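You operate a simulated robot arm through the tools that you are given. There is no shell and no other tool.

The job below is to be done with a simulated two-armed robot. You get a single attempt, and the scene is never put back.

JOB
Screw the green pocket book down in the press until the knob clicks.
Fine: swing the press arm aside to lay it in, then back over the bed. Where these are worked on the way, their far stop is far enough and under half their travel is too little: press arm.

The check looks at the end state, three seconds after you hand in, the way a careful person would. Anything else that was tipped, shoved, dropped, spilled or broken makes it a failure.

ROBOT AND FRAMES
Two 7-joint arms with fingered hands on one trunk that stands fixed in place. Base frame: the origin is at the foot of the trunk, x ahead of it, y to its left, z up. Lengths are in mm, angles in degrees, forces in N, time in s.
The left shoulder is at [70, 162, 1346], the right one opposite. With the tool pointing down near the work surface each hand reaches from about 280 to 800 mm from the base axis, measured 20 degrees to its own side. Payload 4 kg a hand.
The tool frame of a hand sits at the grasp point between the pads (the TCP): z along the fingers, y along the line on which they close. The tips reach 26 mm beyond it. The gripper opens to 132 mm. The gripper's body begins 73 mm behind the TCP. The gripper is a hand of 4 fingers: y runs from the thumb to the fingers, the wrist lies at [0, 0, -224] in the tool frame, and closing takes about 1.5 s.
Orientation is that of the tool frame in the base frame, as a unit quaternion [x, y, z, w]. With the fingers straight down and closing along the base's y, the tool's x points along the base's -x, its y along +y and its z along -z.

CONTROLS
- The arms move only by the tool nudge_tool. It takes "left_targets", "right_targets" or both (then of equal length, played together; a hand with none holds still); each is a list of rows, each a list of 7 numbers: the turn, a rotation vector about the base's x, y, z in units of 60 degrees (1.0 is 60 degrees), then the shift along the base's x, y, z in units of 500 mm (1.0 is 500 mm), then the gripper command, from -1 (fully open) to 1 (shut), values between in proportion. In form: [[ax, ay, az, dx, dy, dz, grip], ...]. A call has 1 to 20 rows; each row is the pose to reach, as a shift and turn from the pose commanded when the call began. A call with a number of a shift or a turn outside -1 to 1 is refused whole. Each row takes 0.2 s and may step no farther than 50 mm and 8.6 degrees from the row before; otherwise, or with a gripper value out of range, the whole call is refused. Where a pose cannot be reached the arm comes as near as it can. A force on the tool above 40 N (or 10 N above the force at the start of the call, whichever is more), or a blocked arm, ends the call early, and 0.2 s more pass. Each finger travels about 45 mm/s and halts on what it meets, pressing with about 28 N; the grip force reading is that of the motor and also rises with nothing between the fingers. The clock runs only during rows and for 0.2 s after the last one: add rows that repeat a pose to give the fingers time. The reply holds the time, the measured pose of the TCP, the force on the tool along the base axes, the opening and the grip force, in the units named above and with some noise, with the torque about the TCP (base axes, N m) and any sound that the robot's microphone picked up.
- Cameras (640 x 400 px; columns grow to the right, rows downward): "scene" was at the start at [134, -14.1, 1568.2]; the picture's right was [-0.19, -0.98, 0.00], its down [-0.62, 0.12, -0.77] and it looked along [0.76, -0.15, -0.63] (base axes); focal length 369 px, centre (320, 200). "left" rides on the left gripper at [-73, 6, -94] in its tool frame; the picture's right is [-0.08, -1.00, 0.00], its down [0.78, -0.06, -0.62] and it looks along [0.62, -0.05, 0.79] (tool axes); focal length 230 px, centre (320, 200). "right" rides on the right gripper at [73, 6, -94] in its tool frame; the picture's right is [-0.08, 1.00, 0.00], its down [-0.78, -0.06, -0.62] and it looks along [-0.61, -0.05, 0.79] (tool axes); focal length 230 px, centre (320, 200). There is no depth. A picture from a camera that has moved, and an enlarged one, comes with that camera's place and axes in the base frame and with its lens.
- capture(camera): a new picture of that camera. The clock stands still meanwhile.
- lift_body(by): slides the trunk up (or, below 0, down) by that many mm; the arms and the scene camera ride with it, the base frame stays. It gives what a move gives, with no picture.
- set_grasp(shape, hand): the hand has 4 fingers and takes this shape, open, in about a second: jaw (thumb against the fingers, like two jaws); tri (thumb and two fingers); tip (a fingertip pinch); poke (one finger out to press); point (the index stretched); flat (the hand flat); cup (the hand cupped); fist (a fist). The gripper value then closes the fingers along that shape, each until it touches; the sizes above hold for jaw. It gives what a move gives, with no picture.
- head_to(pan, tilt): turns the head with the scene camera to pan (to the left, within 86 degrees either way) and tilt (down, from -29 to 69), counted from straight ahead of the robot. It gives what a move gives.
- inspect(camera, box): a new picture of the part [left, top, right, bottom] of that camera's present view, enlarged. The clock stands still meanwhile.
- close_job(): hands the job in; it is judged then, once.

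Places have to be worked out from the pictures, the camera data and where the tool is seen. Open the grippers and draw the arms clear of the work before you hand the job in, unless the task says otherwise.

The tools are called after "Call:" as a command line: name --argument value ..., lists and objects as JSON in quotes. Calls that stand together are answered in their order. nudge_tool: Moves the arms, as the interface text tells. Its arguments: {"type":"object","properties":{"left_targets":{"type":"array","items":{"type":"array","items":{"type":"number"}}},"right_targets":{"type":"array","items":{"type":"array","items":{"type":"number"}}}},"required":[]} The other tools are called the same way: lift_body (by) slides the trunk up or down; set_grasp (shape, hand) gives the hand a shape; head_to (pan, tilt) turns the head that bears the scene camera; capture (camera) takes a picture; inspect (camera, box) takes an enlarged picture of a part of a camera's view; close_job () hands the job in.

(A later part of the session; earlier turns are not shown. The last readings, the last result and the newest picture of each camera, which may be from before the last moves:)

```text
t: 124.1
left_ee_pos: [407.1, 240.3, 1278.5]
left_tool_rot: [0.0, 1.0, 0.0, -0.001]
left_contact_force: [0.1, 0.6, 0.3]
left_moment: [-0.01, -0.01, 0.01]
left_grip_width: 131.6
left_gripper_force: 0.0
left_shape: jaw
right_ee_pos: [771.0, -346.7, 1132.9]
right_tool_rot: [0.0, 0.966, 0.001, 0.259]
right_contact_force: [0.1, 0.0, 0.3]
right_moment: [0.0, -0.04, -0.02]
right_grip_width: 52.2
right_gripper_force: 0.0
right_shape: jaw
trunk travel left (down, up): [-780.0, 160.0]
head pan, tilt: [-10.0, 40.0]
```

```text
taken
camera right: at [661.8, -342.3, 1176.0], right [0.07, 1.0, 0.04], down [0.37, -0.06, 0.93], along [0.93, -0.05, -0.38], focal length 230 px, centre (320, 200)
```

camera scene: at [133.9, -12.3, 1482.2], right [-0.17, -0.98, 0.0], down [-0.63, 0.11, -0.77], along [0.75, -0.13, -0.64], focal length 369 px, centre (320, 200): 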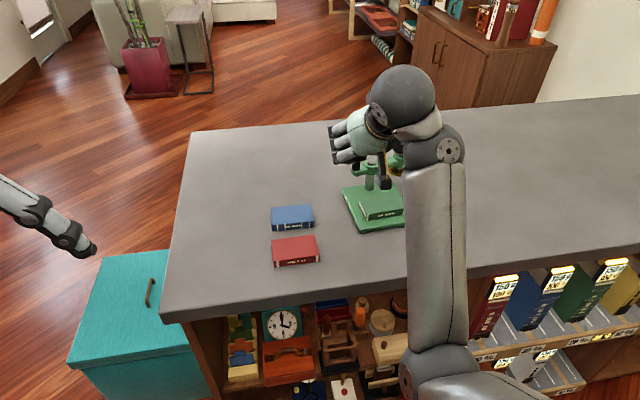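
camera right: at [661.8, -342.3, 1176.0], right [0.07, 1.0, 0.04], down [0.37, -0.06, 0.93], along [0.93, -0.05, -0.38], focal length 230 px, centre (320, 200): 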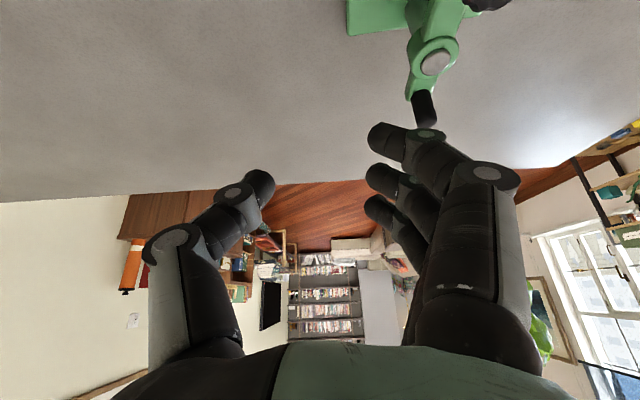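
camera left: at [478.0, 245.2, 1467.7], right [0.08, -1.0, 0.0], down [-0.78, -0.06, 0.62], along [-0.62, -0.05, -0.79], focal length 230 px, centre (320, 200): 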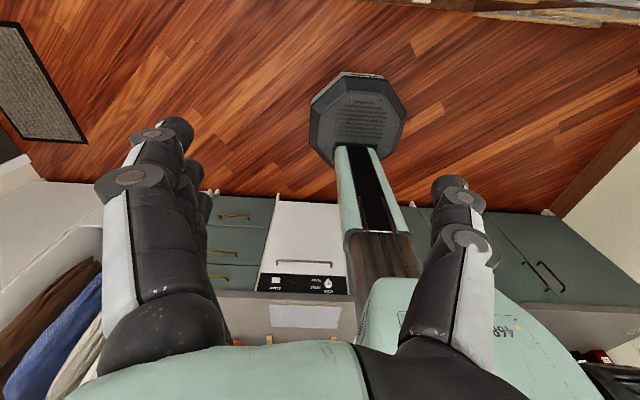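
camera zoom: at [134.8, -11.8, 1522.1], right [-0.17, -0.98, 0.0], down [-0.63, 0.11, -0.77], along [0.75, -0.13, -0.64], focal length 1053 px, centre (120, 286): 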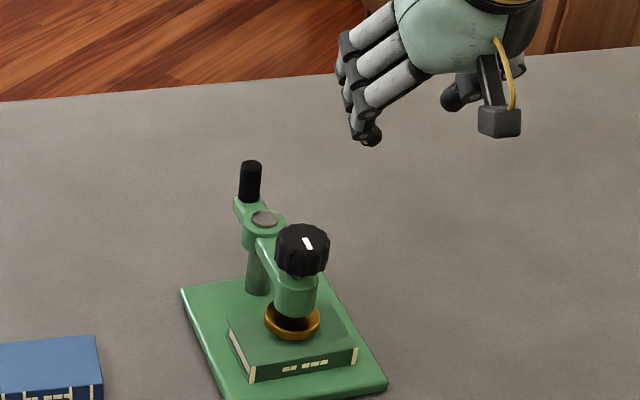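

The arm looks home (knob ≈[726,-254]). To verify precisely, I'll restore the head and trunk to the earlier reference view and compare.

Call:
lift_body --by -14

Call:
head_to --pan -11.1 --tilt 39.3

Call:
inspect --camera "scene" --box '[250, 150, 420, 260]'

```text
t: 124.7
left_ee_pos: [407.1, 240.5, 1265.4]
left_tool_rot: [0.001, 1.0, 0.0, 0.0]
left_contact_force: [0.4, 0.0, 0.6]
left_moment: [-0.02, 0.0, 0.04]
left_grip_width: 131.7
left_gripper_force: 0.0
left_shape: jaw
right_ee_pos: [771.7, -348.4, 1118.8]
right_tool_rot: [-0.001, 0.966, 0.0, 0.259]
right_contact_force: [-0.5, 1.0, -0.6]
right_moment: [-0.01, 0.01, -0.01]
right_grip_width: 52.1
right_gripper_force: 0.0
right_shape: jaw
trunk travel left (down, up): [-766.0, 174.0]
head pan, tilt: [-10.0, 40.0]
```

```text
t: 125.3
left_ee_pos: [406.6, 240.0, 1263.5]
left_tool_rot: [0.0, 1.0, 0.0, -0.001]
left_contact_force: [0.2, 0.2, 0.1]
left_moment: [-0.01, 0.02, -0.02]
left_grip_width: 132.0
left_gripper_force: 0.0
left_shape: jaw
right_ee_pos: [770.0, -348.5, 1118.7]
right_tool_rot: [0.0, 0.966, 0.0, 0.258]
right_contact_force: [0.1, 0.3, -0.2]
right_moment: [0.04, -0.03, 0.01]
right_grip_width: 52.1
right_gripper_force: 0.0
right_shape: jaw
trunk travel left (down, up): [-766.0, 174.0]
head pan, tilt: [-11.1, 39.3]
```

```text
3.64 times, centred on (335, 205) of scene
camera zoom: at [134.2, -14.0, 1509.2], right [-0.19, -0.98, 0.0], down [-0.62, 0.12, -0.77], along [0.76, -0.15, -0.63], focal length 1340 px, centre (266, 182)
```

zoom: 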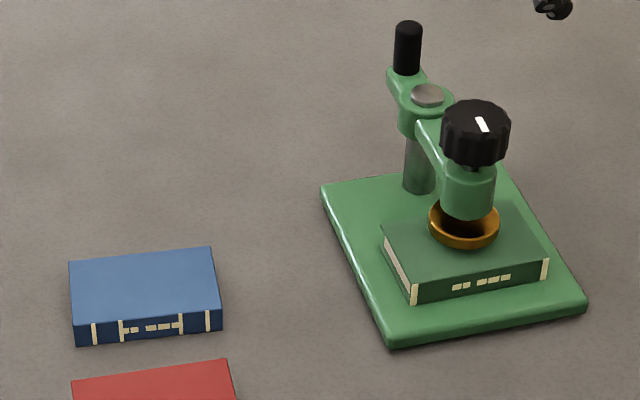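

The arm is exactly home again (handle, cap and foot match the reference view), the book lies under the foot and the plate hasn't moved. Next I'll raise the trunk, bring the hand above the knob, and test the yaw range available for turning.

Call:
lift_body --by 113

Call:
nudge_tool --right_targets '[[0, 0, 0, -0.02, 0.05, -0.06, 0], [0, 0, 0, -0.05, 0.1, -0.12, -0.2], [0, 0, 0, -0.08, 0.15, -0.18, -0.2], [0, 0, 0, -0.09, 0.19, -0.24, -0.2], [0, 0, 0, -0.09, 0.19, -0.26, -0.2], [0, 0, 0, -0.09, 0.19, -0.26, -0.2]]'

Call:
nudge_tool --right_targets '[[0, 0, -0.13, 0, 0, 0, -0.2], [0, 0, -0.26, 0, 0, 0, -0.2], [0, 0, -0.39, 0, 0, 0, -0.2], [0, 0, -0.52, 0, 0, 0, -0.2], [0, 0, -0.65, 0, 0, 0, -0.2], [0, 0, -0.78, 0, 0, 0, -0.2], [0, 0, -0.9, 0, 0, 0, -0.2]]'

Call:
capture --camera "scene"

```text
t: 126.8
left_ee_pos: [405.0, 239.9, 1378.3]
left_tool_rot: [0.0, 1.0, 0.001, 0.0]
left_contact_force: [0.2, -0.7, -0.8]
left_moment: [-0.01, -0.01, 0.0]
left_grip_width: 131.9
left_gripper_force: 0.0
left_shape: jaw
right_ee_pos: [770.8, -348.6, 1231.8]
right_tool_rot: [0.0, 0.966, 0.001, 0.258]
right_contact_force: [0.9, 0.0, 0.5]
right_moment: [0.0, 0.0, 0.02]
right_grip_width: 52.0
right_gripper_force: 0.1
right_shape: jaw
trunk travel left (down, up): [-879.0, 61.0]
head pan, tilt: [-11.1, 39.3]
```

```text
t: 128.2
left_ee_pos: [406.0, 239.4, 1379.1]
left_tool_rot: [0.0, 1.0, 0.0, 0.0]
left_contact_force: [-0.3, 0.6, 0.2]
left_moment: [0.0, 0.02, 0.01]
left_grip_width: 132.1
left_gripper_force: 0.1
left_shape: jaw
right_ee_pos: [724.9, -252.0, 1100.1]
right_tool_rot: [0.0, 0.966, 0.0, 0.26]
right_contact_force: [-0.4, -0.1, 0.2]
right_moment: [0.02, -0.02, 0.0]
right_grip_width: 78.4
right_gripper_force: 0.1
right_shape: jaw
trunk travel left (down, up): [-879.0, 61.0]
head pan, tilt: [-11.1, 39.3]
```

```text
t: 129.8
left_ee_pos: [407.3, 241.0, 1378.0]
left_tool_rot: [-0.001, 1.0, -0.001, 0.0]
left_contact_force: [0.3, 0.2, -0.2]
left_moment: [0.0, 0.0, 0.0]
left_grip_width: 131.9
left_gripper_force: 0.0
left_shape: jaw
right_ee_pos: [725.5, -253.2, 1103.2]
right_tool_rot: [0.439, 0.86, -0.118, 0.231]
right_contact_force: [-0.4, -0.2, 0.4]
right_moment: [0.02, 0.0, -0.02]
right_grip_width: 79.1
right_gripper_force: 0.0
right_shape: jaw
trunk travel left (down, up): [-879.0, 61.0]
head pan, tilt: [-11.1, 39.3]
```

```text
taken
camera scene: at [134.4, -12.5, 1622.2], right [-0.19, -0.98, 0.0], down [-0.62, 0.12, -0.77], along [0.76, -0.15, -0.63], focal length 369 px, centre (320, 200)
```

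scene: 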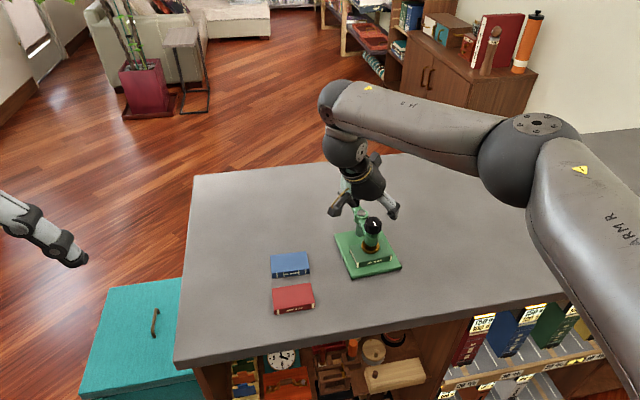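

Yaw −54° is reachable here with no limit. I'll test the other direction up to about +60°.

Call:
nudge_tool --right_targets '[[0, 0, 0.14, 0, 0, 0, -0.2], [0, 0, 0.28, 0, 0, 0, -0.2], [0, 0, 0.42, 0, 0, 0, -0.2], [0, 0, 0.56, 0, 0, 0, -0.2], [0, 0, 0.7, 0, 0, 0, -0.2], [0, 0, 0.84, 0, 0, 0, -0.2], [0, 0, 0.98, 0, 0, 0, -0.2]]'

Call:
nudge_tool --right_targets '[[0, 0, 0.14, 0, 0, 0, -0.2], [0, 0, 0.28, 0, 0, 0, -0.2], [0, 0, 0.42, 0, 0, 0, -0.2], [0, 0, 0.56, 0, 0, 0, -0.2], [0, 0, 0.7, 0, 0, 0, -0.2], [0, 0, 0.84, 0, 0, 0, -0.2], [0, 0, 0.98, 0, 0, 0, -0.2]]'

Call:
capture --camera "scene"

```text
t: 131.4
left_ee_pos: [406.0, 238.8, 1378.7]
left_tool_rot: [0.0, 1.0, 0.0, 0.001]
left_contact_force: [-0.4, 0.0, 0.4]
left_moment: [-0.03, -0.04, -0.02]
left_grip_width: 132.0
left_gripper_force: 0.0
left_shape: jaw
right_ee_pos: [725.5, -252.1, 1101.8]
right_tool_rot: [-0.042, 0.965, 0.013, 0.259]
right_contact_force: [-0.3, -0.3, -0.8]
right_moment: [-0.02, -0.04, 0.01]
right_grip_width: 78.6
right_gripper_force: 0.1
right_shape: jaw
trunk travel left (down, up): [-879.0, 61.0]
head pan, tilt: [-11.1, 39.3]
```

```text
t: 133.0
left_ee_pos: [405.9, 240.6, 1378.4]
left_tool_rot: [0.0, 1.0, 0.0, -0.001]
left_contact_force: [-0.1, 0.4, -0.4]
left_moment: [-0.03, 0.01, 0.0]
left_grip_width: 131.9
left_gripper_force: 0.0
left_shape: jaw
right_ee_pos: [725.0, -252.3, 1100.1]
right_tool_rot: [-0.509, 0.821, 0.138, 0.219]
right_contact_force: [0.1, 0.3, 0.4]
right_moment: [-0.02, 0.0, 0.02]
right_grip_width: 78.6
right_gripper_force: 0.0
right_shape: jaw
trunk travel left (down, up): [-879.0, 61.0]
head pan, tilt: [-11.1, 39.3]
```

```text
taken
camera scene: at [135.1, -12.8, 1622.1], right [-0.19, -0.98, 0.0], down [-0.62, 0.12, -0.77], along [0.76, -0.15, -0.63], focal length 369 px, centre (320, 200)
```

scene: 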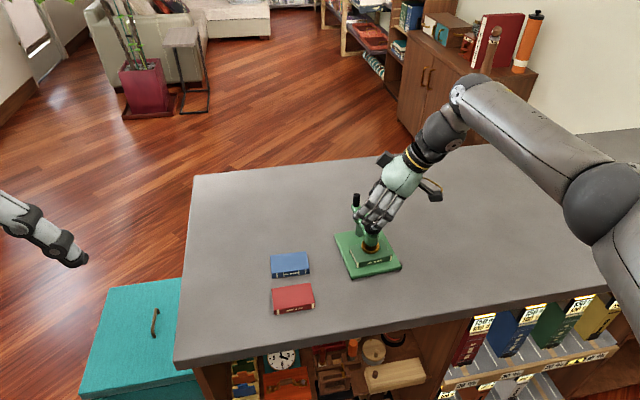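

Range −54° to +64° is available, so each stroke can turn about 110°. I'll switch to the tip shape and look closely at the knob from the wrist camera to fix its exact centre.

Call:
set_grasp --hand "right" --shape "tip"

Call:
capture --camera "right"

Call:
inspect --camera "scene" --box '[320, 170, 430, 280]'

```text
t: 133.9
left_ee_pos: [406.4, 240.4, 1378.9]
left_tool_rot: [-0.001, 1.0, 0.001, 0.0]
left_contact_force: [-0.7, 0.1, 0.0]
left_moment: [-0.01, 0.02, -0.02]
left_grip_width: 132.1
left_gripper_force: 0.1
left_shape: jaw
right_ee_pos: [725.4, -252.2, 1101.0]
right_tool_rot: [-0.509, 0.821, 0.137, 0.219]
right_contact_force: [-0.2, -0.1, -1.0]
right_moment: [0.02, -0.02, -0.05]
right_grip_width: 131.7
right_gripper_force: 0.0
right_shape: tip
trunk travel left (down, up): [-879.0, 61.0]
head pan, tilt: [-11.1, 39.3]
```

```text
taken
camera right: at [672.1, -348.9, 1144.3], right [-0.86, 0.5, 0.04], down [0.22, 0.3, 0.93], along [0.45, 0.81, -0.37], focal length 230 px, centre (320, 200)
```

right: 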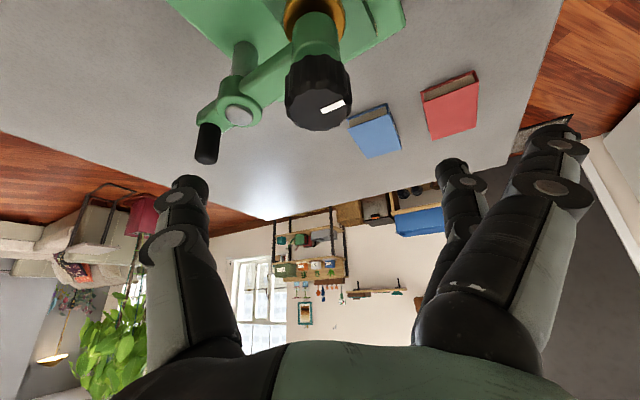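

```text
3.64 times, centred on (375, 225) of scene
camera zoom: at [133.9, -14.3, 1622.2], right [-0.19, -0.98, 0.0], down [-0.62, 0.12, -0.77], along [0.76, -0.15, -0.63], focal length 1340 px, centre (120, 109)
```

zoom: 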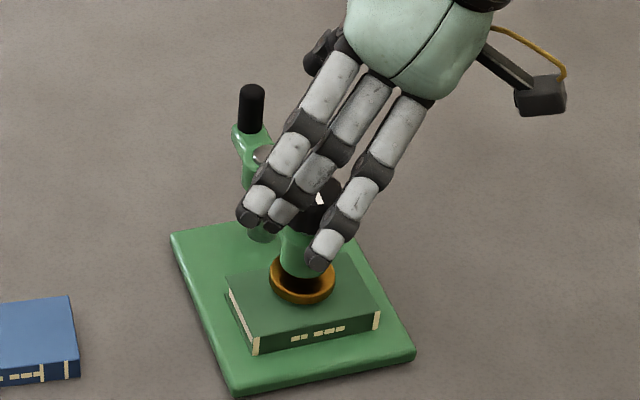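

The estimate of the knob's centre differs by a few mm between views. I'll take the same wrist view from yaw 0° to cancel errors.

Call:
nudge_tool --right_targets '[[0, 0, -0.14, 0, 0, 0, -0.2], [0, 0, -0.28, 0, 0, 0, -0.2], [0, 0, -0.42, 0, 0, 0, -0.2], [0, 0, -0.56, 0, 0, 0, -0.2], [0, 0, -0.7, 0, 0, 0, -0.2], [0, 0, -0.84, 0, 0, 0, -0.2], [0, 0, -0.98, 0, 0, 0, -0.2]]'

Call:
inspect --camera "right" --box '[220, 30, 420, 230]'

Call:
nudge_tool --right_targets '[[0, 0, -0.14, 0, 0, 0, -0.2], [0, 0, -0.28, 0, 0, 0, -0.2], [0, 0, -0.42, 0, 0, 0, -0.2], [0, 0, -0.56, 0, 0, 0, -0.2], [0, 0, -0.7, 0, 0, 0, -0.2], [0, 0, -0.84, 0, 0, 0, -0.2]]'

Call:
inspect --camera "right" --box '[220, 30, 420, 230]'

```text
t: 135.5
left_ee_pos: [405.8, 240.6, 1377.6]
left_tool_rot: [0.0, 1.0, 0.0, 0.0]
left_contact_force: [-0.7, -0.1, -0.4]
left_moment: [-0.02, 0.01, 0.01]
left_grip_width: 131.8
left_gripper_force: 0.1
left_shape: jaw
right_ee_pos: [726.0, -250.7, 1100.7]
right_tool_rot: [-0.04, 0.965, 0.012, 0.259]
right_contact_force: [-1.0, -0.2, 0.7]
right_moment: [-0.01, 0.01, 0.0]
right_grip_width: 79.5
right_gripper_force: 0.0
right_shape: tip
trunk travel left (down, up): [-879.0, 61.0]
head pan, tilt: [-11.1, 39.3]
```

```text
2.00 times, centred on (320, 130) of right
camera zoom: at [616.9, -255.5, 1144.5], right [-0.02, 1.0, 0.04], down [0.37, -0.03, 0.93], along [0.93, 0.03, -0.37], focal length 460 px, centre (320, 340)
```

zoom: 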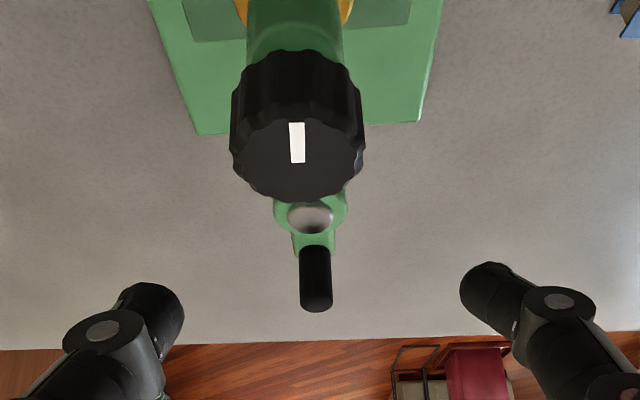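

```text
t: 136.9
left_ee_pos: [406.8, 241.3, 1377.8]
left_tool_rot: [0.0, 1.0, -0.001, 0.001]
left_contact_force: [-0.5, 0.1, 1.2]
left_moment: [-0.01, 0.03, -0.01]
left_grip_width: 131.8
left_gripper_force: 0.1
left_shape: jaw
right_ee_pos: [725.6, -252.8, 1101.6]
right_tool_rot: [0.376, 0.89, -0.101, 0.239]
right_contact_force: [-0.4, 0.0, -0.5]
right_moment: [0.0, -0.02, 0.0]
right_grip_width: 79.7
right_gripper_force: 0.0
right_shape: tip
trunk travel left (down, up): [-879.0, 61.0]
head pan, tilt: [-11.1, 39.3]
```

```text
2.00 times, centred on (320, 130) of right
camera zoom: at [653.4, -170.0, 1144.8], right [0.76, 0.65, 0.04], down [0.21, -0.31, 0.93], along [0.61, -0.7, -0.37], focal length 460 px, centre (320, 340)
```

zoom: 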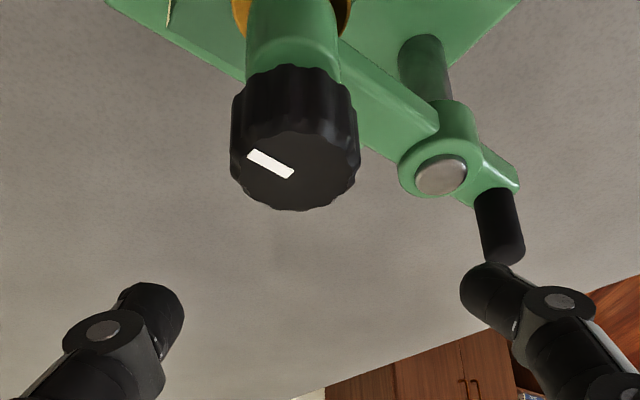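

From wrist views the knob centre is ≈[722.5,-256.5], top z≈1043. I'll turn the hand to about +58° yaw, centre it, then descend around the knob with a ~64 mm opening.

Call:
nudge_tool --right_targets '[[0, 0, 0.13, 0, 0, 0, 0], [0, 0, 0.26, 0, 0, 0, 0], [0, 0, 0.39, 0, 0, 0, 0], [0, 0, 0.52, 0, 0, 0, 0], [0, 0, 0.65, 0, 0, 0, 0], [0, 0, 0.78, 0, 0, 0, 0], [0, 0, 0.9, 0, 0, 0, 0]]'

Call:
nudge_tool --right_targets '[[0, 0, 0.13, 0, 0, 0, 0], [0, 0, 0.26, -0.004, -0.004, 0, 0], [0, 0, 0.39, -0.008, -0.01, 0, 0], [0, 0, 0.52, -0.012, -0.016, 0, 0], [0, 0, 0.65, -0.0134, -0.0192, 0, 0], [0, 0, 0.78, -0.0134, -0.0192, 0, 0], [0, 0, 0.833, -0.0134, -0.0192, 0, 0], [0, 0, 0.833, -0.0134, -0.0192, -0.04, 0.03]]'

Call:
capture --camera "right"

```text
t: 138.5
left_ee_pos: [405.3, 240.0, 1379.1]
left_tool_rot: [-0.001, 1.0, 0.0, 0.0]
left_contact_force: [0.3, 0.3, 0.3]
left_moment: [0.02, -0.03, 0.02]
left_grip_width: 131.8
left_gripper_force: 0.0
left_shape: jaw
right_ee_pos: [725.8, -254.7, 1102.9]
right_tool_rot: [-0.072, 0.963, 0.02, 0.259]
right_contact_force: [0.1, -0.1, -0.5]
right_moment: [0.04, 0.02, 0.01]
right_grip_width: 67.0
right_gripper_force: 0.0
right_shape: tip
trunk travel left (down, up): [-879.0, 61.0]
head pan, tilt: [-11.1, 39.3]
```

```text
t: 140.3
left_ee_pos: [406.0, 238.8, 1378.8]
left_tool_rot: [0.0, 1.0, 0.0, 0.001]
left_contact_force: [0.5, -0.7, -0.2]
left_moment: [-0.01, -0.01, -0.01]
left_grip_width: 131.9
left_gripper_force: 0.1
left_shape: jaw
right_ee_pos: [719.0, -262.6, 1080.8]
right_tool_rot: [-0.471, 0.843, 0.128, 0.226]
right_contact_force: [0.0, 0.3, -0.6]
right_moment: [0.01, 0.0, -0.03]
right_grip_width: 64.9
right_gripper_force: 0.0
right_shape: tip
trunk travel left (down, up): [-879.0, 61.0]
head pan, tilt: [-11.1, 39.3]
```

```text
taken
camera right: at [657.1, -353.6, 1124.4], right [-0.81, 0.58, 0.04], down [0.25, 0.28, 0.93], along [0.52, 0.77, -0.37], focal length 230 px, centre (320, 200)
```

right: 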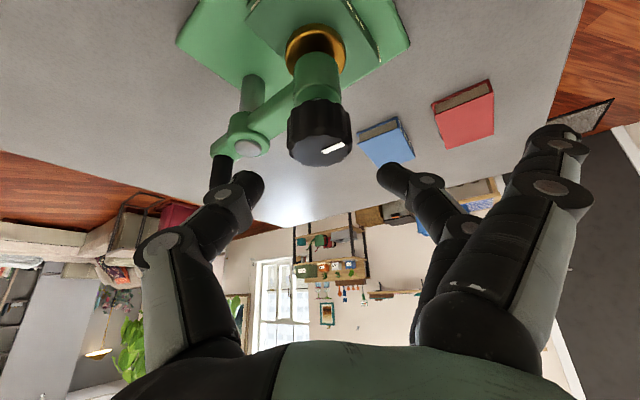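

The knob is centred between thumb and finger. I'll descend to z≈1040 and check.

Call:
nudge_tool --right_targets '[[0, 0, 0, 0, 0, -0.03, 0.03], [0, 0, 0, 0, 0, -0.06, 0.03], [0, 0, 0, 0, 0, -0.082, 0.03], [0, 0, 0, 0, 0, -0.082, 0.03]]'

Call:
capture --camera "right"

Call:
inspect --camera "scene" --box '[320, 170, 430, 280]'

```text
t: 141.3
left_ee_pos: [404.3, 240.5, 1378.3]
left_tool_rot: [0.0, 1.0, 0.0, 0.0]
left_contact_force: [0.2, 0.1, -1.2]
left_moment: [0.0, -0.03, 0.05]
left_grip_width: 132.1
left_gripper_force: 0.0
left_shape: jaw
right_ee_pos: [718.3, -264.1, 1041.3]
right_tool_rot: [-0.472, 0.843, 0.127, 0.225]
right_contact_force: [-0.1, 0.3, -0.4]
right_moment: [-0.03, 0.0, 0.02]
right_grip_width: 64.9
right_gripper_force: 0.0
right_shape: tip
trunk travel left (down, up): [-879.0, 61.0]
head pan, tilt: [-11.1, 39.3]
```

```text
taken
camera right: at [655.9, -354.5, 1084.7], right [-0.81, 0.58, 0.04], down [0.25, 0.28, 0.93], along [0.53, 0.76, -0.37], focal length 230 px, centre (320, 200)
```

right: 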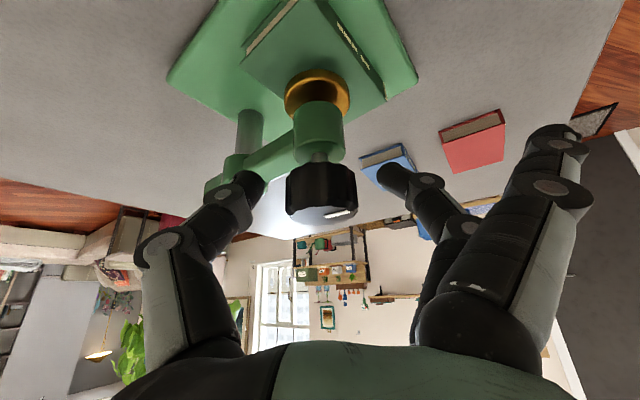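

```text
3.64 times, centred on (375, 225) of scene
camera zoom: at [133.9, -13.8, 1622.2], right [-0.19, -0.98, 0.0], down [-0.62, 0.12, -0.77], along [0.76, -0.15, -0.63], focal length 1340 px, centre (120, 109)
```

zoom: 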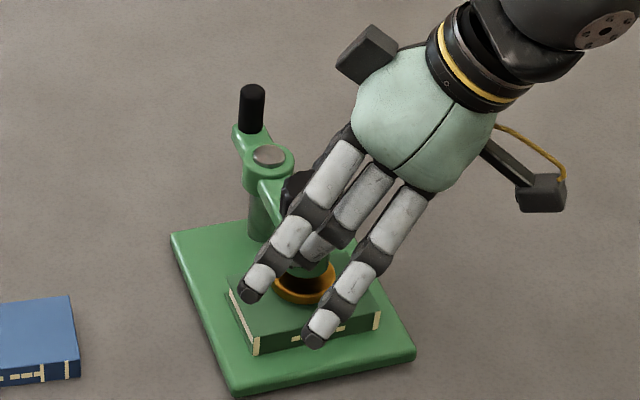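

Well centred, no contact. I'll close on the knob.

Call:
nudge_tool --right_targets '[[0, 0, 0, 0, 0, 0, 0.25], [0, 0, 0, 0, 0, 0, 0.45], [0, 0, 0, 0, 0, 0, 0.8], [0, 0, 0, 0, 0, 0, 1], [0, 0, 0, 0, 0, 0, 1]]'

Call:
capture --camera "right"

```text
t: 142.5
left_ee_pos: [406.3, 239.8, 1378.1]
left_tool_rot: [-0.001, 1.0, 0.0, 0.0]
left_contact_force: [-0.3, -0.3, 0.7]
left_moment: [0.03, 0.04, -0.04]
left_grip_width: 131.7
left_gripper_force: 0.0
left_shape: jaw
right_ee_pos: [717.2, -263.9, 1041.6]
right_tool_rot: [-0.472, 0.843, 0.127, 0.226]
right_contact_force: [0.8, -0.6, 0.7]
right_moment: [-0.04, 0.03, 0.03]
right_grip_width: 33.1
right_gripper_force: 27.7
right_shape: tip
trunk travel left (down, up): [-879.0, 61.0]
head pan, tilt: [-11.1, 39.3]
```

```text
taken
camera right: at [656.3, -354.6, 1084.6], right [-0.81, 0.58, 0.04], down [0.25, 0.28, 0.93], along [0.53, 0.76, -0.37], focal length 230 px, centre (320, 200)
```

right: 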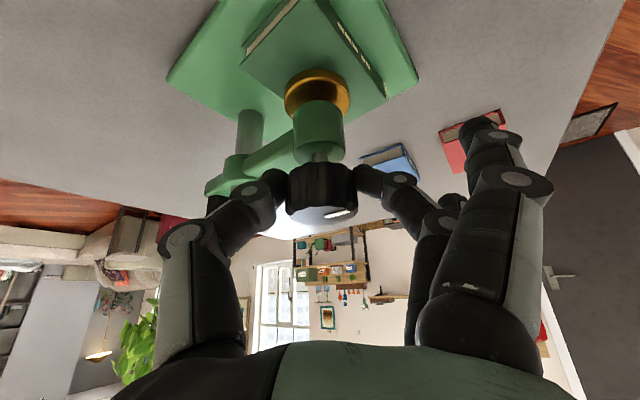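

Gripped on the knob (33 mm reading, 28 N). I'll turn it clockwise about 58°, moving the grasp point around the knob's axis.

Call:
nudge_tool --right_targets '[[0, 0, -0.139, -0.0016, 0.0012, 0, 1], [0, 0, -0.278, -0.0031, 0.0026, 0, 1], [0, 0, -0.417, -0.0043, 0.0042, 0, 1], [0, 0, -0.556, -0.0053, 0.0059, 0, 1], [0, 0, -0.695, -0.006, 0.0078, 0, 1], [0, 0, -0.834, -0.0064, 0.0098, 0, 1], [0, 0, -0.973, -0.0066, 0.0118, 0, 1]]'

Call:
capture --camera "right"

Call:
inspect --camera "scene" --box '[320, 170, 430, 280]'

```text
t: 144.1
left_ee_pos: [404.6, 240.4, 1378.1]
left_tool_rot: [-0.001, 1.0, 0.0, 0.001]
left_contact_force: [0.2, 0.1, 0.0]
left_moment: [0.0, -0.02, 0.01]
left_grip_width: 131.8
left_gripper_force: 0.0
left_shape: jaw
right_ee_pos: [714.3, -257.1, 1041.5]
right_tool_rot: [0.001, 0.966, 0.001, 0.26]
right_contact_force: [-8.7, -0.1, 0.4]
right_moment: [-0.02, 0.16, 0.05]
right_grip_width: 32.7
right_gripper_force: 27.8
right_shape: tip
trunk travel left (down, up): [-879.0, 61.0]
head pan, tilt: [-11.1, 39.3]
```

```text
taken
camera right: at [605.1, -251.2, 1084.4], right [0.07, 1.0, 0.04], down [0.37, -0.06, 0.93], along [0.93, -0.05, -0.37], focal length 230 px, centre (320, 200)
```

right: 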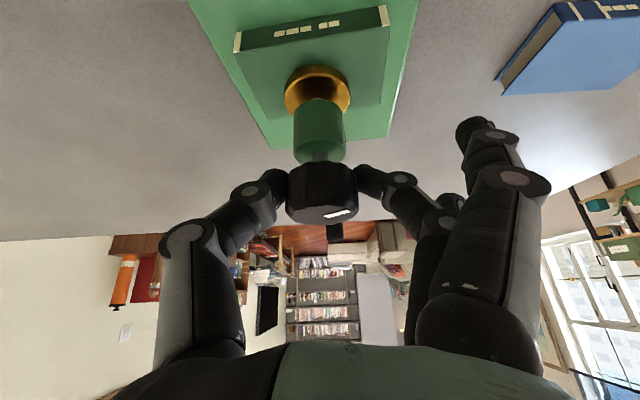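

```text
3.64 times, centred on (375, 225) of scene
camera zoom: at [132.0, -14.0, 1622.4], right [-0.19, -0.98, 0.0], down [-0.62, 0.12, -0.77], along [0.76, -0.15, -0.63], focal length 1340 px, centre (120, 109)
```

zoom: 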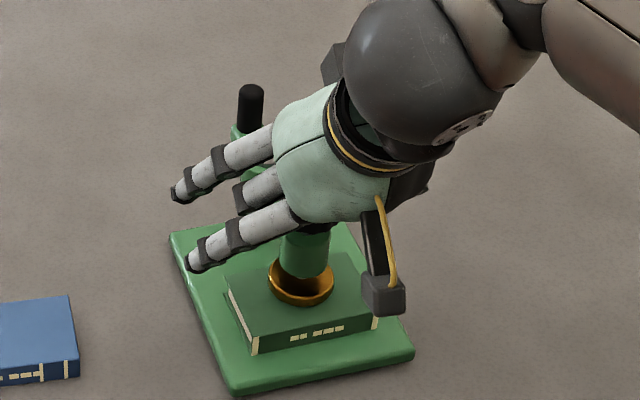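

The marker turned with the hand, so the knob is turning with no slip. I'll relieve the x force slightly and continue clockwise another 50°.

Call:
nudge_tool --right_targets '[[0, 0, 0, -0.006, 0, 0, 1], [0, 0, -0.139, -0.008, 0.0023, 0, 1], [0, 0, -0.278, -0.0073, 0.0046, 0, 1], [0, 0, -0.417, -0.0065, 0.0068, 0, 1], [0, 0, -0.556, -0.0054, 0.0088, 0, 1], [0, 0, -0.695, -0.0039, 0.0106, 0, 1], [0, 0, -0.833, -0.0023, 0.0122, 0, 1]]'

Call:
capture --camera "right"

Call:
inspect --camera "scene" --box '[320, 170, 430, 280]'

```text
t: 145.7
left_ee_pos: [407.2, 241.1, 1377.1]
left_tool_rot: [-0.001, 1.0, -0.001, -0.002]
left_contact_force: [0.0, 0.5, 0.3]
left_moment: [-0.02, 0.02, 0.0]
left_grip_width: 131.7
left_gripper_force: 0.0
left_shape: jaw
right_ee_pos: [715.9, -251.6, 1040.8]
right_tool_rot: [0.41, 0.874, -0.11, 0.235]
right_contact_force: [11.9, -5.5, 3.6]
right_moment: [-0.08, -0.22, 0.04]
right_grip_width: 32.6
right_gripper_force: 28.1
right_shape: tip
trunk travel left (down, up): [-879.0, 61.0]
head pan, tilt: [-11.1, 39.3]
```

```text
taken
camera right: at [649.8, -162.5, 1084.2], right [0.81, 0.59, 0.04], down [0.19, -0.32, 0.93], along [0.56, -0.74, -0.37], focal length 230 px, centre (320, 200)
```

right: 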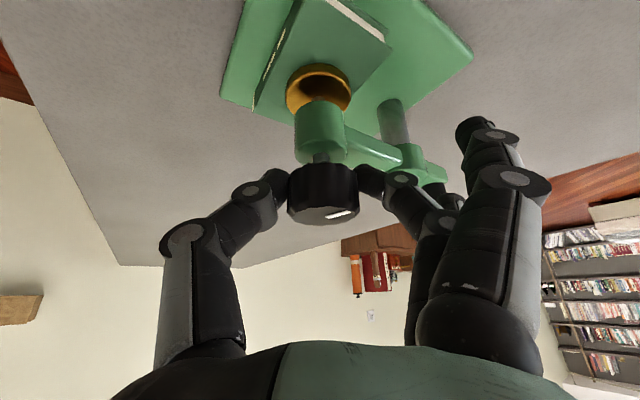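

```text
3.64 times, centred on (375, 225) of scene
camera zoom: at [136.8, -12.7, 1621.9], right [-0.19, -0.98, 0.0], down [-0.62, 0.12, -0.77], along [0.76, -0.15, -0.63], focal length 1340 px, centre (120, 109)
```

zoom: 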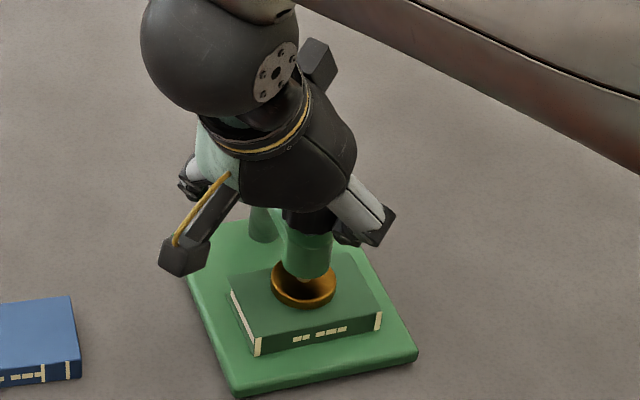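

The knob has turned about 108° with the hand. I'll open, rotate back around the knob without lifting, and check how far it has come down.

Call:
nudge_tool --right_targets '[[0, 0, 0, 0.002, 0, 0, 0.4], [0, 0, 0, 0.004, 0, 0, 0.03], [0, 0, 0, 0.004, 0, 0, 0.03], [0, 0, 0.1428, 0.0024, -0.0026, 0, 0.03], [0, 0, 0.2856, 0.0008, -0.0044, 0, 0.03], [0, 0, 0.4284, -0.0004, -0.0066, 0, 0.03], [0, 0, 0.5712, -0.0012, -0.009, 0, 0.03], [0, 0, 0.714, -0.0016, -0.0114, 0, 0.03], [0, 0, 0.8568, -0.0018, -0.0138, 0, 0.03], [0, 0, 0.9996, -0.0016, -0.0162, 0, 0.03]]'

Call:
inspect --camera "right" --box '[220, 40, 420, 240]'

Call:
inspect --camera "scene" --box '[320, 170, 430, 280]'

```text
t: 147.9
left_ee_pos: [406.9, 239.5, 1377.5]
left_tool_rot: [0.0, 1.0, 0.0, 0.0]
left_contact_force: [-0.5, 1.0, -0.2]
left_moment: [-0.02, 0.04, -0.05]
left_grip_width: 132.2
left_gripper_force: 0.0
left_shape: jaw
right_ee_pos: [713.1, -258.6, 1042.1]
right_tool_rot: [-0.085, 0.962, 0.023, 0.258]
right_contact_force: [0.1, 0.3, -0.8]
right_moment: [0.0, -0.02, 0.0]
right_grip_width: 63.4
right_gripper_force: 0.1
right_shape: tip
trunk travel left (down, up): [-879.0, 61.0]
head pan, tilt: [-11.1, 39.3]
```

```text
2.00 times, centred on (320, 140) of right
camera zoom: at [605.2, -273.3, 1084.4], right [-0.11, 0.99, 0.04], down [0.38, 0.0, 0.93], along [0.92, 0.12, -0.37], focal length 460 px, centre (320, 320)
```

zoom: 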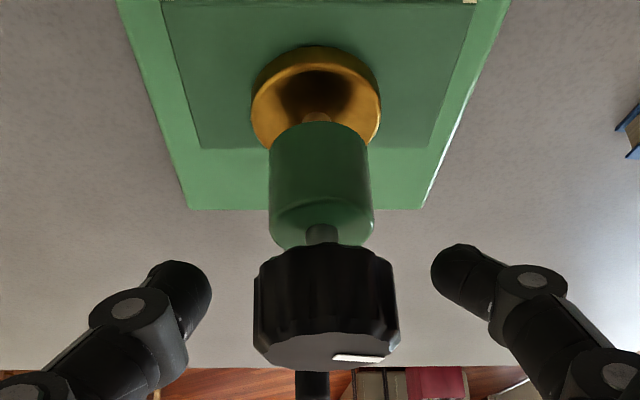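

```text
3.64 times, centred on (375, 225) of scene
camera zoom: at [134.0, -14.8, 1622.2], right [-0.19, -0.98, 0.0], down [-0.62, 0.12, -0.77], along [0.76, -0.15, -0.63], focal length 1340 px, centre (120, 109)
```

zoom: 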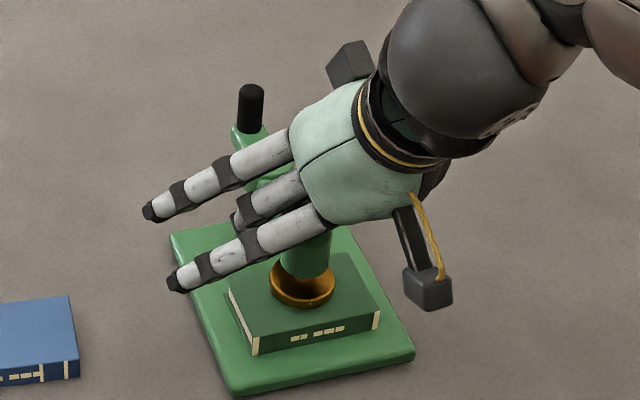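

The foot has come down about 3 mm after 108°, so clockwise is right. I'll take the next stroke: rotate back to +58° slightly lower, close, and turn clockwise again.

Call:
nudge_tool --right_targets '[[0, 0, 0.1333, 0.0006, -0.0022, -0.002, 0.03], [0, 0, 0.2683, 0.0014, -0.0044, -0.004, 0.03], [0, 0, 0.4017, 0.0026, -0.0064, -0.006, 0.03], [0, 0, 0.5367, 0.004, -0.0082, -0.006, 0.03], [0, 0, 0.67, 0.0056, -0.0098, -0.006, 0.03], [0, 0, 0.8033, 0.0076, -0.0112, -0.006, 0.03], [0, 0, 0.8033, 0.0076, -0.0112, -0.006, 0.5], [0, 0, 0.8033, 0.0076, -0.0112, -0.006, 1], [0, 0, 0.8033, 0.0076, -0.0112, -0.006, 1], [0, 0, 0.6617, 0.0056, -0.0096, -0.0065, 1], [0, 0, 0.52, 0.0038, -0.008, -0.007, 1], [0, 0, 0.3783, 0.0024, -0.006, -0.0075, 1], [0, 0, 0.2367, 0.0012, -0.0038, -0.008, 1], [0, 0, 0.095, 0.0004, -0.0016, -0.0085, 1], [0, 0, -0.0467, 0.0, 0.0008, -0.009, 1], [0, 0, -0.1883, -0.0002, 0.0032, -0.0095, 1], [0, 0, -0.33, 0.0, 0.0058, -0.01, 1], [0, 0, -0.4717, 0.0006, 0.008, -0.0105, 1], [0, 0, -0.6133, 0.0016, 0.0104, -0.011, 1], [0, 0, -0.755, 0.0028, 0.0124, -0.0115, 1]]'

Call:
inspect --camera "right" --box '[220, 40, 420, 240]'

Call:
inspect --camera "scene" --box '[320, 170, 430, 280]'

```text
t: 152.1
left_ee_pos: [405.7, 241.0, 1378.3]
left_tool_rot: [0.0, 1.0, 0.0, -0.001]
left_contact_force: [-0.5, 0.3, 0.1]
left_moment: [-0.01, 0.03, 0.01]
left_grip_width: 131.8
left_gripper_force: 0.1
left_shape: jaw
right_ee_pos: [714.8, -251.6, 1035.9]
right_tool_rot: [0.293, 0.92, -0.079, 0.246]
right_contact_force: [-13.6, -0.1, -0.4]
right_moment: [-0.13, 0.31, -0.05]
right_grip_width: 30.3
right_gripper_force: 28.3
right_shape: tip
trunk travel left (down, up): [-879.0, 61.0]
head pan, tilt: [-11.1, 39.3]
```

```text
2.00 times, centred on (320, 140) of right
camera zoom: at [629.2, -184.0, 1078.6], right [0.63, 0.77, 0.04], down [0.27, -0.27, 0.93], along [0.73, -0.58, -0.37], focal length 460 px, centre (320, 320)
```

zoom: 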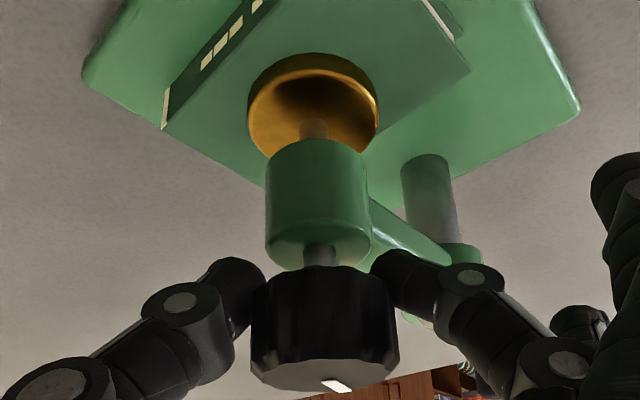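

```text
3.64 times, centred on (375, 225) of scene
camera zoom: at [132.9, -13.2, 1622.3], right [-0.19, -0.98, 0.0], down [-0.62, 0.12, -0.77], along [0.76, -0.15, -0.63], focal length 1340 px, centre (120, 109)
```

zoom: 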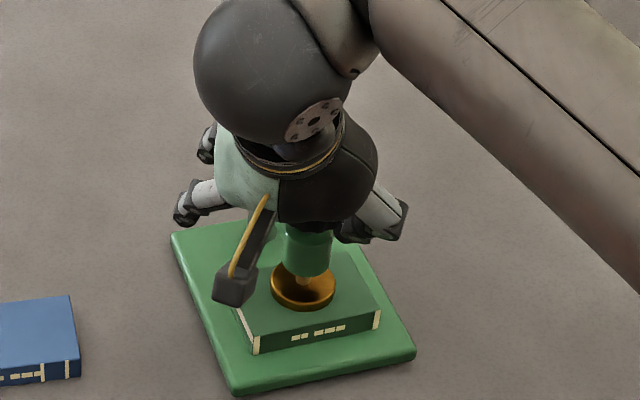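

No click yet, but the foot is close to the book. I'll finish this stroke to −58°, then open and wind back for the next.

Call:
nudge_tool --right_targets '[[0, 0, -0.125, -0.0016, 0.0016, -0.0005, 1], [0, 0, -0.25, 0.0, 0.003, -0.001, 1], [0, 0, -0.375, 0.0018, 0.0044, -0.0015, 1], [0, 0, -0.375, 0.003, 0.0044, -0.0015, 0.5], [0, 0, -0.375, 0.0048, 0.0044, -0.0015, 0.03], [0, 0, -0.375, 0.0048, 0.0044, -0.0015, 0.03], [0, 0, -0.2333, 0.0028, 0.0028, -0.0015, 0.03], [0, 0, -0.0917, 0.001, 0.0012, -0.0015, 0.03], [0, 0, 0.05, -0.0004, -0.0008, -0.0015, 0.03], [0, 0, 0.1917, -0.0016, -0.003, -0.0015, 0.03], [0, 0, 0.3333, -0.0024, -0.0052, -0.0015, 0.03], [0, 0, 0.475, -0.0028, -0.0076, -0.0015, 0.03], [0, 0, 0.6167, -0.003, -0.01, -0.0015, 0.03], [0, 0, 0.7583, -0.0028, -0.0124, -0.0015, 0.03], [0, 0, 0.9, -0.0022, -0.0148, -0.0015, 0.03], [0, 0, 0.999, -0.0016, -0.0164, -0.0015, 0.03]]'

Call:
inspect --camera "right" --box '[220, 40, 420, 240]'

Call:
inspect --camera "scene" --box '[320, 170, 430, 280]'

```text
t: 155.5
left_ee_pos: [406.3, 241.5, 1378.4]
left_tool_rot: [0.0, 1.0, -0.001, 0.0]
left_contact_force: [-0.9, 0.3, -0.1]
left_moment: [0.0, 0.01, -0.01]
left_grip_width: 131.8
left_gripper_force: 0.0
left_shape: jaw
right_ee_pos: [715.5, -261.1, 1034.8]
right_tool_rot: [-0.208, 0.943, 0.056, 0.254]
right_contact_force: [0.5, 0.3, 0.3]
right_moment: [0.0, -0.01, 0.02]
right_grip_width: 63.7
right_gripper_force: 0.0
right_shape: tip
trunk travel left (down, up): [-879.0, 61.0]
head pan, tilt: [-11.1, 39.3]
```

```text
2.00 times, centred on (320, 140) of right
camera zoom: at [612.3, -302.1, 1077.8], right [-0.36, 0.93, 0.04], down [0.36, 0.1, 0.93], along [0.86, 0.35, -0.37], focal length 460 px, centre (320, 320)
```

zoom: 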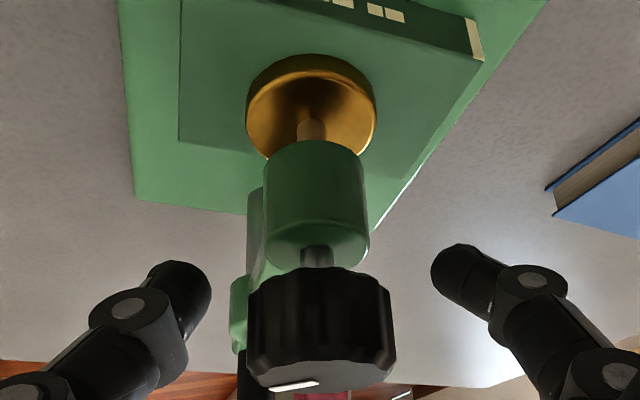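

```text
3.64 times, centred on (375, 225) of scene
camera zoom: at [134.3, -14.2, 1622.2], right [-0.19, -0.98, 0.0], down [-0.62, 0.12, -0.77], along [0.76, -0.15, -0.63], focal length 1340 px, centre (120, 109)
```

zoom: 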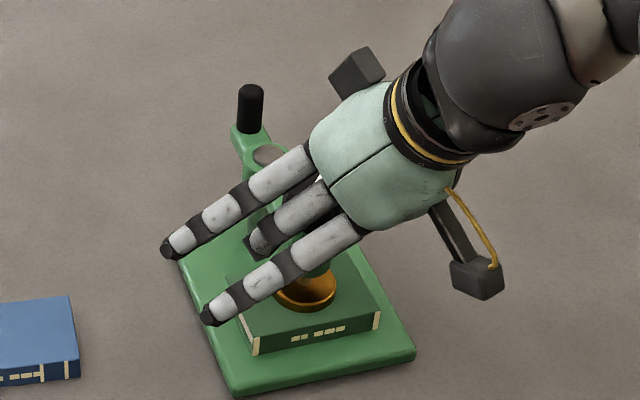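

The knob itself stays at the same height while the foot screws down, so I'll raise the grip slightly. Next stroke: up to +58°, close, turn clockwise to −35°.

Call:
nudge_tool --right_targets '[[0, 0, 0.1417, 0.0012, -0.0022, 0.004, 0.03], [0, 0, 0.2833, 0.0028, -0.004, 0.008, 0.03], [0, 0, 0.425, 0.0044, -0.0058, 0.012, 0.03], [0, 0, 0.5583, 0.0064, -0.0072, 0.012, 0.03], [0, 0, 0.5583, 0.0064, -0.0072, 0.012, 0.5], [0, 0, 0.5583, 0.0064, -0.0072, 0.012, 1], [0, 0, 0.5583, 0.0064, -0.0072, 0.012, 1], [0, 0, 0.4167, 0.0044, -0.0056, 0.012, 1], [0, 0, 0.275, 0.0026, -0.004, 0.012, 1], [0, 0, 0.1333, 0.0012, -0.002, 0.012, 1], [0, 0, -0.0083, 0.0, 0.0002, 0.012, 1], [0, 0, -0.15, -0.0008, 0.0024, 0.012, 1], [0, 0, -0.2917, -0.0014, 0.0048, 0.012, 1], [0, 0, -0.4333, -0.0018, 0.0072, 0.012, 1], [0, 0, -0.575, -0.002, 0.0096, 0.012, 1], [0, 0, -0.7167, -0.0024, 0.012, 0.012, 1], [0, 0, -0.8583, -0.0024, 0.0142, 0.012, 1], [0, 0, -0.999, -0.0014, 0.0164, 0.012, 1]]'

Call:
inspect --camera "right" --box '[220, 40, 420, 240]'

Call:
inspect --camera "scene" --box '[320, 170, 430, 280]'

```text
t: 159.3
left_ee_pos: [408.5, 240.6, 1377.8]
left_tool_rot: [0.0, 1.0, 0.0, -0.001]
left_contact_force: [-0.6, -0.3, -0.3]
left_moment: [-0.03, 0.03, 0.02]
left_grip_width: 131.8
left_gripper_force: 0.0
left_shape: jaw
right_ee_pos: [716.7, -254.5, 1039.5]
right_tool_rot: [0.293, 0.92, -0.079, 0.247]
right_contact_force: [9.3, -1.1, 1.4]
right_moment: [0.0, -0.18, 0.05]
right_grip_width: 32.0
right_gripper_force: 28.4
right_shape: tip
trunk travel left (down, up): [-879.0, 61.0]
head pan, tilt: [-11.1, 39.3]
```

```text
2.00 times, centred on (320, 140) of right
camera zoom: at [629.4, -185.2, 1083.1], right [0.63, 0.77, 0.04], down [0.27, -0.26, 0.93], along [0.73, -0.58, -0.37], focal length 460 px, centre (320, 320)
```

zoom: 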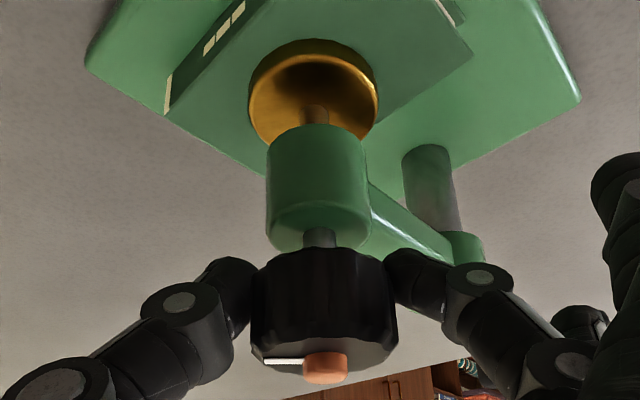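

```text
3.64 times, centred on (375, 225) of scene
camera zoom: at [136.2, -13.0, 1622.1], right [-0.19, -0.98, 0.0], down [-0.62, 0.12, -0.77], along [0.76, -0.15, -0.63], focal length 1340 px, centre (120, 109)
```

zoom: 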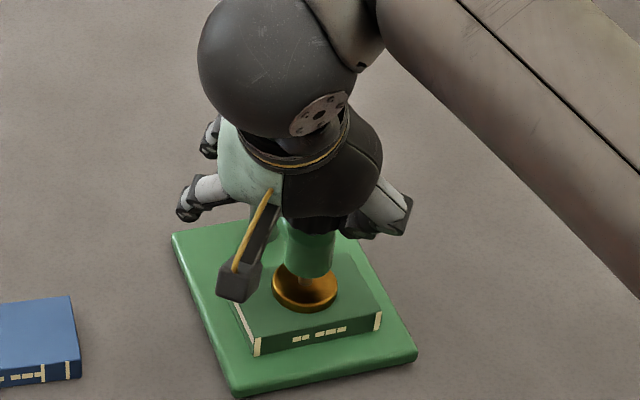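

An orange pin has appeared at the top of the knob, but no click sound was reported. I'll keep turning clockwise gently to −58° and watch for a click.

Call:
nudge_tool --right_targets '[[0, 0, -0.06, 0.0002, 0.001, 0, 1], [0, 0, -0.125, 0.001, 0.0016, 0, 1], [0, 0, -0.19, 0.002, 0.0024, 0, 1], [0, 0, -0.25, 0.003, 0.003, 0, 1], [0, 0, -0.315, 0.004, 0.0038, 0, 1], [0, 0, -0.375, 0.0048, 0.0044, 0, 1]]'

Call:
inspect --camera "right" --box '[220, 40, 420, 240]'

Call:
inspect --camera "scene" --box '[320, 170, 430, 280]'

```text
t: 160.7
left_ee_pos: [408.4, 240.2, 1379.3]
left_tool_rot: [0.0, 1.0, 0.0, -0.002]
left_contact_force: [-0.6, 0.9, -1.0]
left_moment: [0.02, -0.04, -0.02]
left_grip_width: 131.9
left_gripper_force: 0.0
left_shape: jaw
right_ee_pos: [717.8, -251.9, 1039.8]
right_tool_rot: [0.467, 0.845, -0.124, 0.227]
right_contact_force: [8.3, -1.1, 4.4]
right_moment: [0.04, -0.22, 0.09]
right_grip_width: 32.1
right_gripper_force: 28.0
right_shape: tip
trunk travel left (down, up): [-879.0, 61.0]
head pan, tilt: [-11.1, 39.3]
```

```text
2.00 times, centred on (320, 140) of right
camera zoom: at [663.4, -155.3, 1083.1], right [0.88, 0.47, 0.04], down [0.14, -0.35, 0.93], along [0.45, -0.81, -0.37], focal length 460 px, centre (320, 320)
```

zoom: 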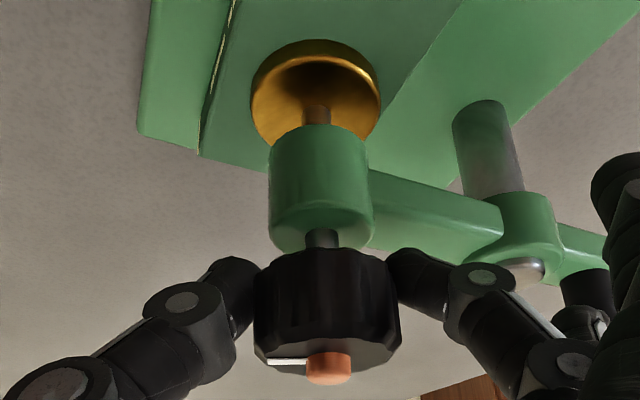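

```text
3.64 times, centred on (375, 225) of scene
camera zoom: at [135.8, -13.8, 1622.1], right [-0.19, -0.98, 0.0], down [-0.62, 0.12, -0.77], along [0.76, -0.15, -0.63], focal length 1340 px, centre (120, 109)
```

zoom: 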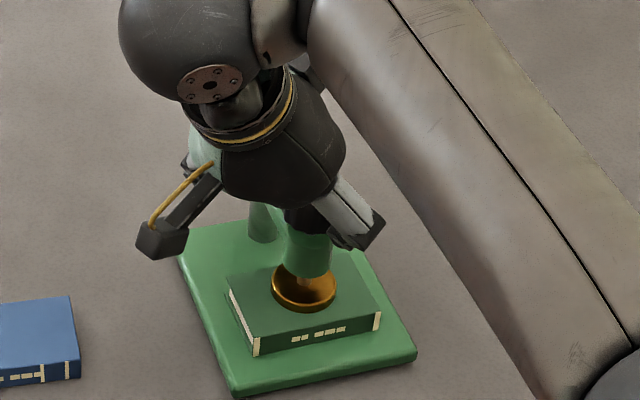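

The pin stays out and the foot seems to be on the book, but no sound has been reported. I'll zoom in on the foot–book contact and on the knob.

Call:
inspect --camera "right" --box '[280, 50, 370, 120]'

Call:
inspect --camera "right" --box '[270, 140, 380, 240]'

Call:
inspect --camera "scene" --box '[345, 225, 405, 275]'

```text
5.71 times, centred on (325, 85) of right
camera zoom: at [663.4, -155.3, 1083.1], right [0.88, 0.47, 0.04], down [0.14, -0.35, 0.93], along [0.45, -0.81, -0.37], focal length 1315 px, centre (291, 857)
```

zoom: 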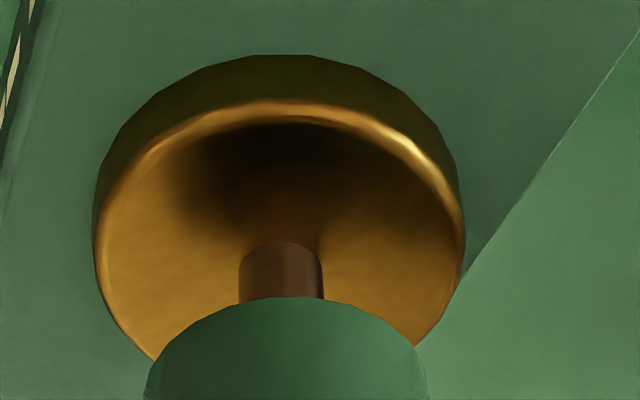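

```text
4.00 times, centred on (325, 190) of right
camera zoom: at [663.4, -155.3, 1083.1], right [0.88, 0.47, 0.04], down [0.14, -0.35, 0.93], along [0.45, -0.81, -0.37], focal length 920 px, centre (300, 240)
```

zoom: 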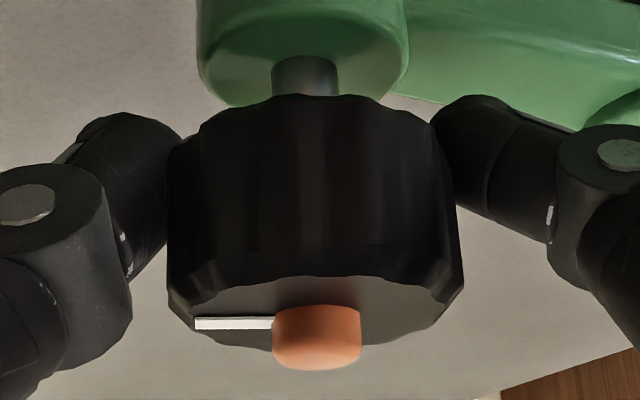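

```text
8.00 times, centred on (375, 250) of scene
camera zoom: at [135.8, -13.8, 1622.1], right [-0.19, -0.98, 0.0], down [-0.62, 0.12, -0.77], along [0.76, -0.15, -0.63], focal length 2949 px, centre (-120, -200)
```

zoom: 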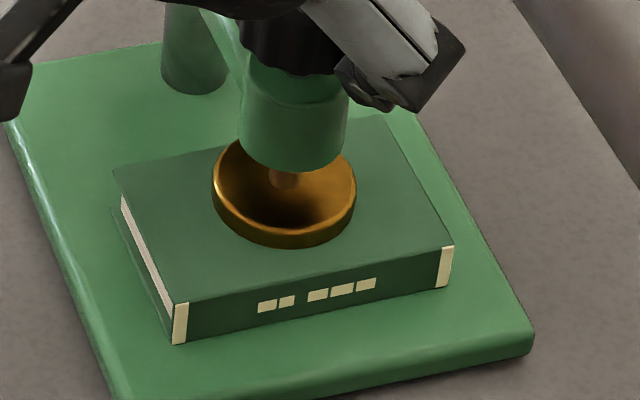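

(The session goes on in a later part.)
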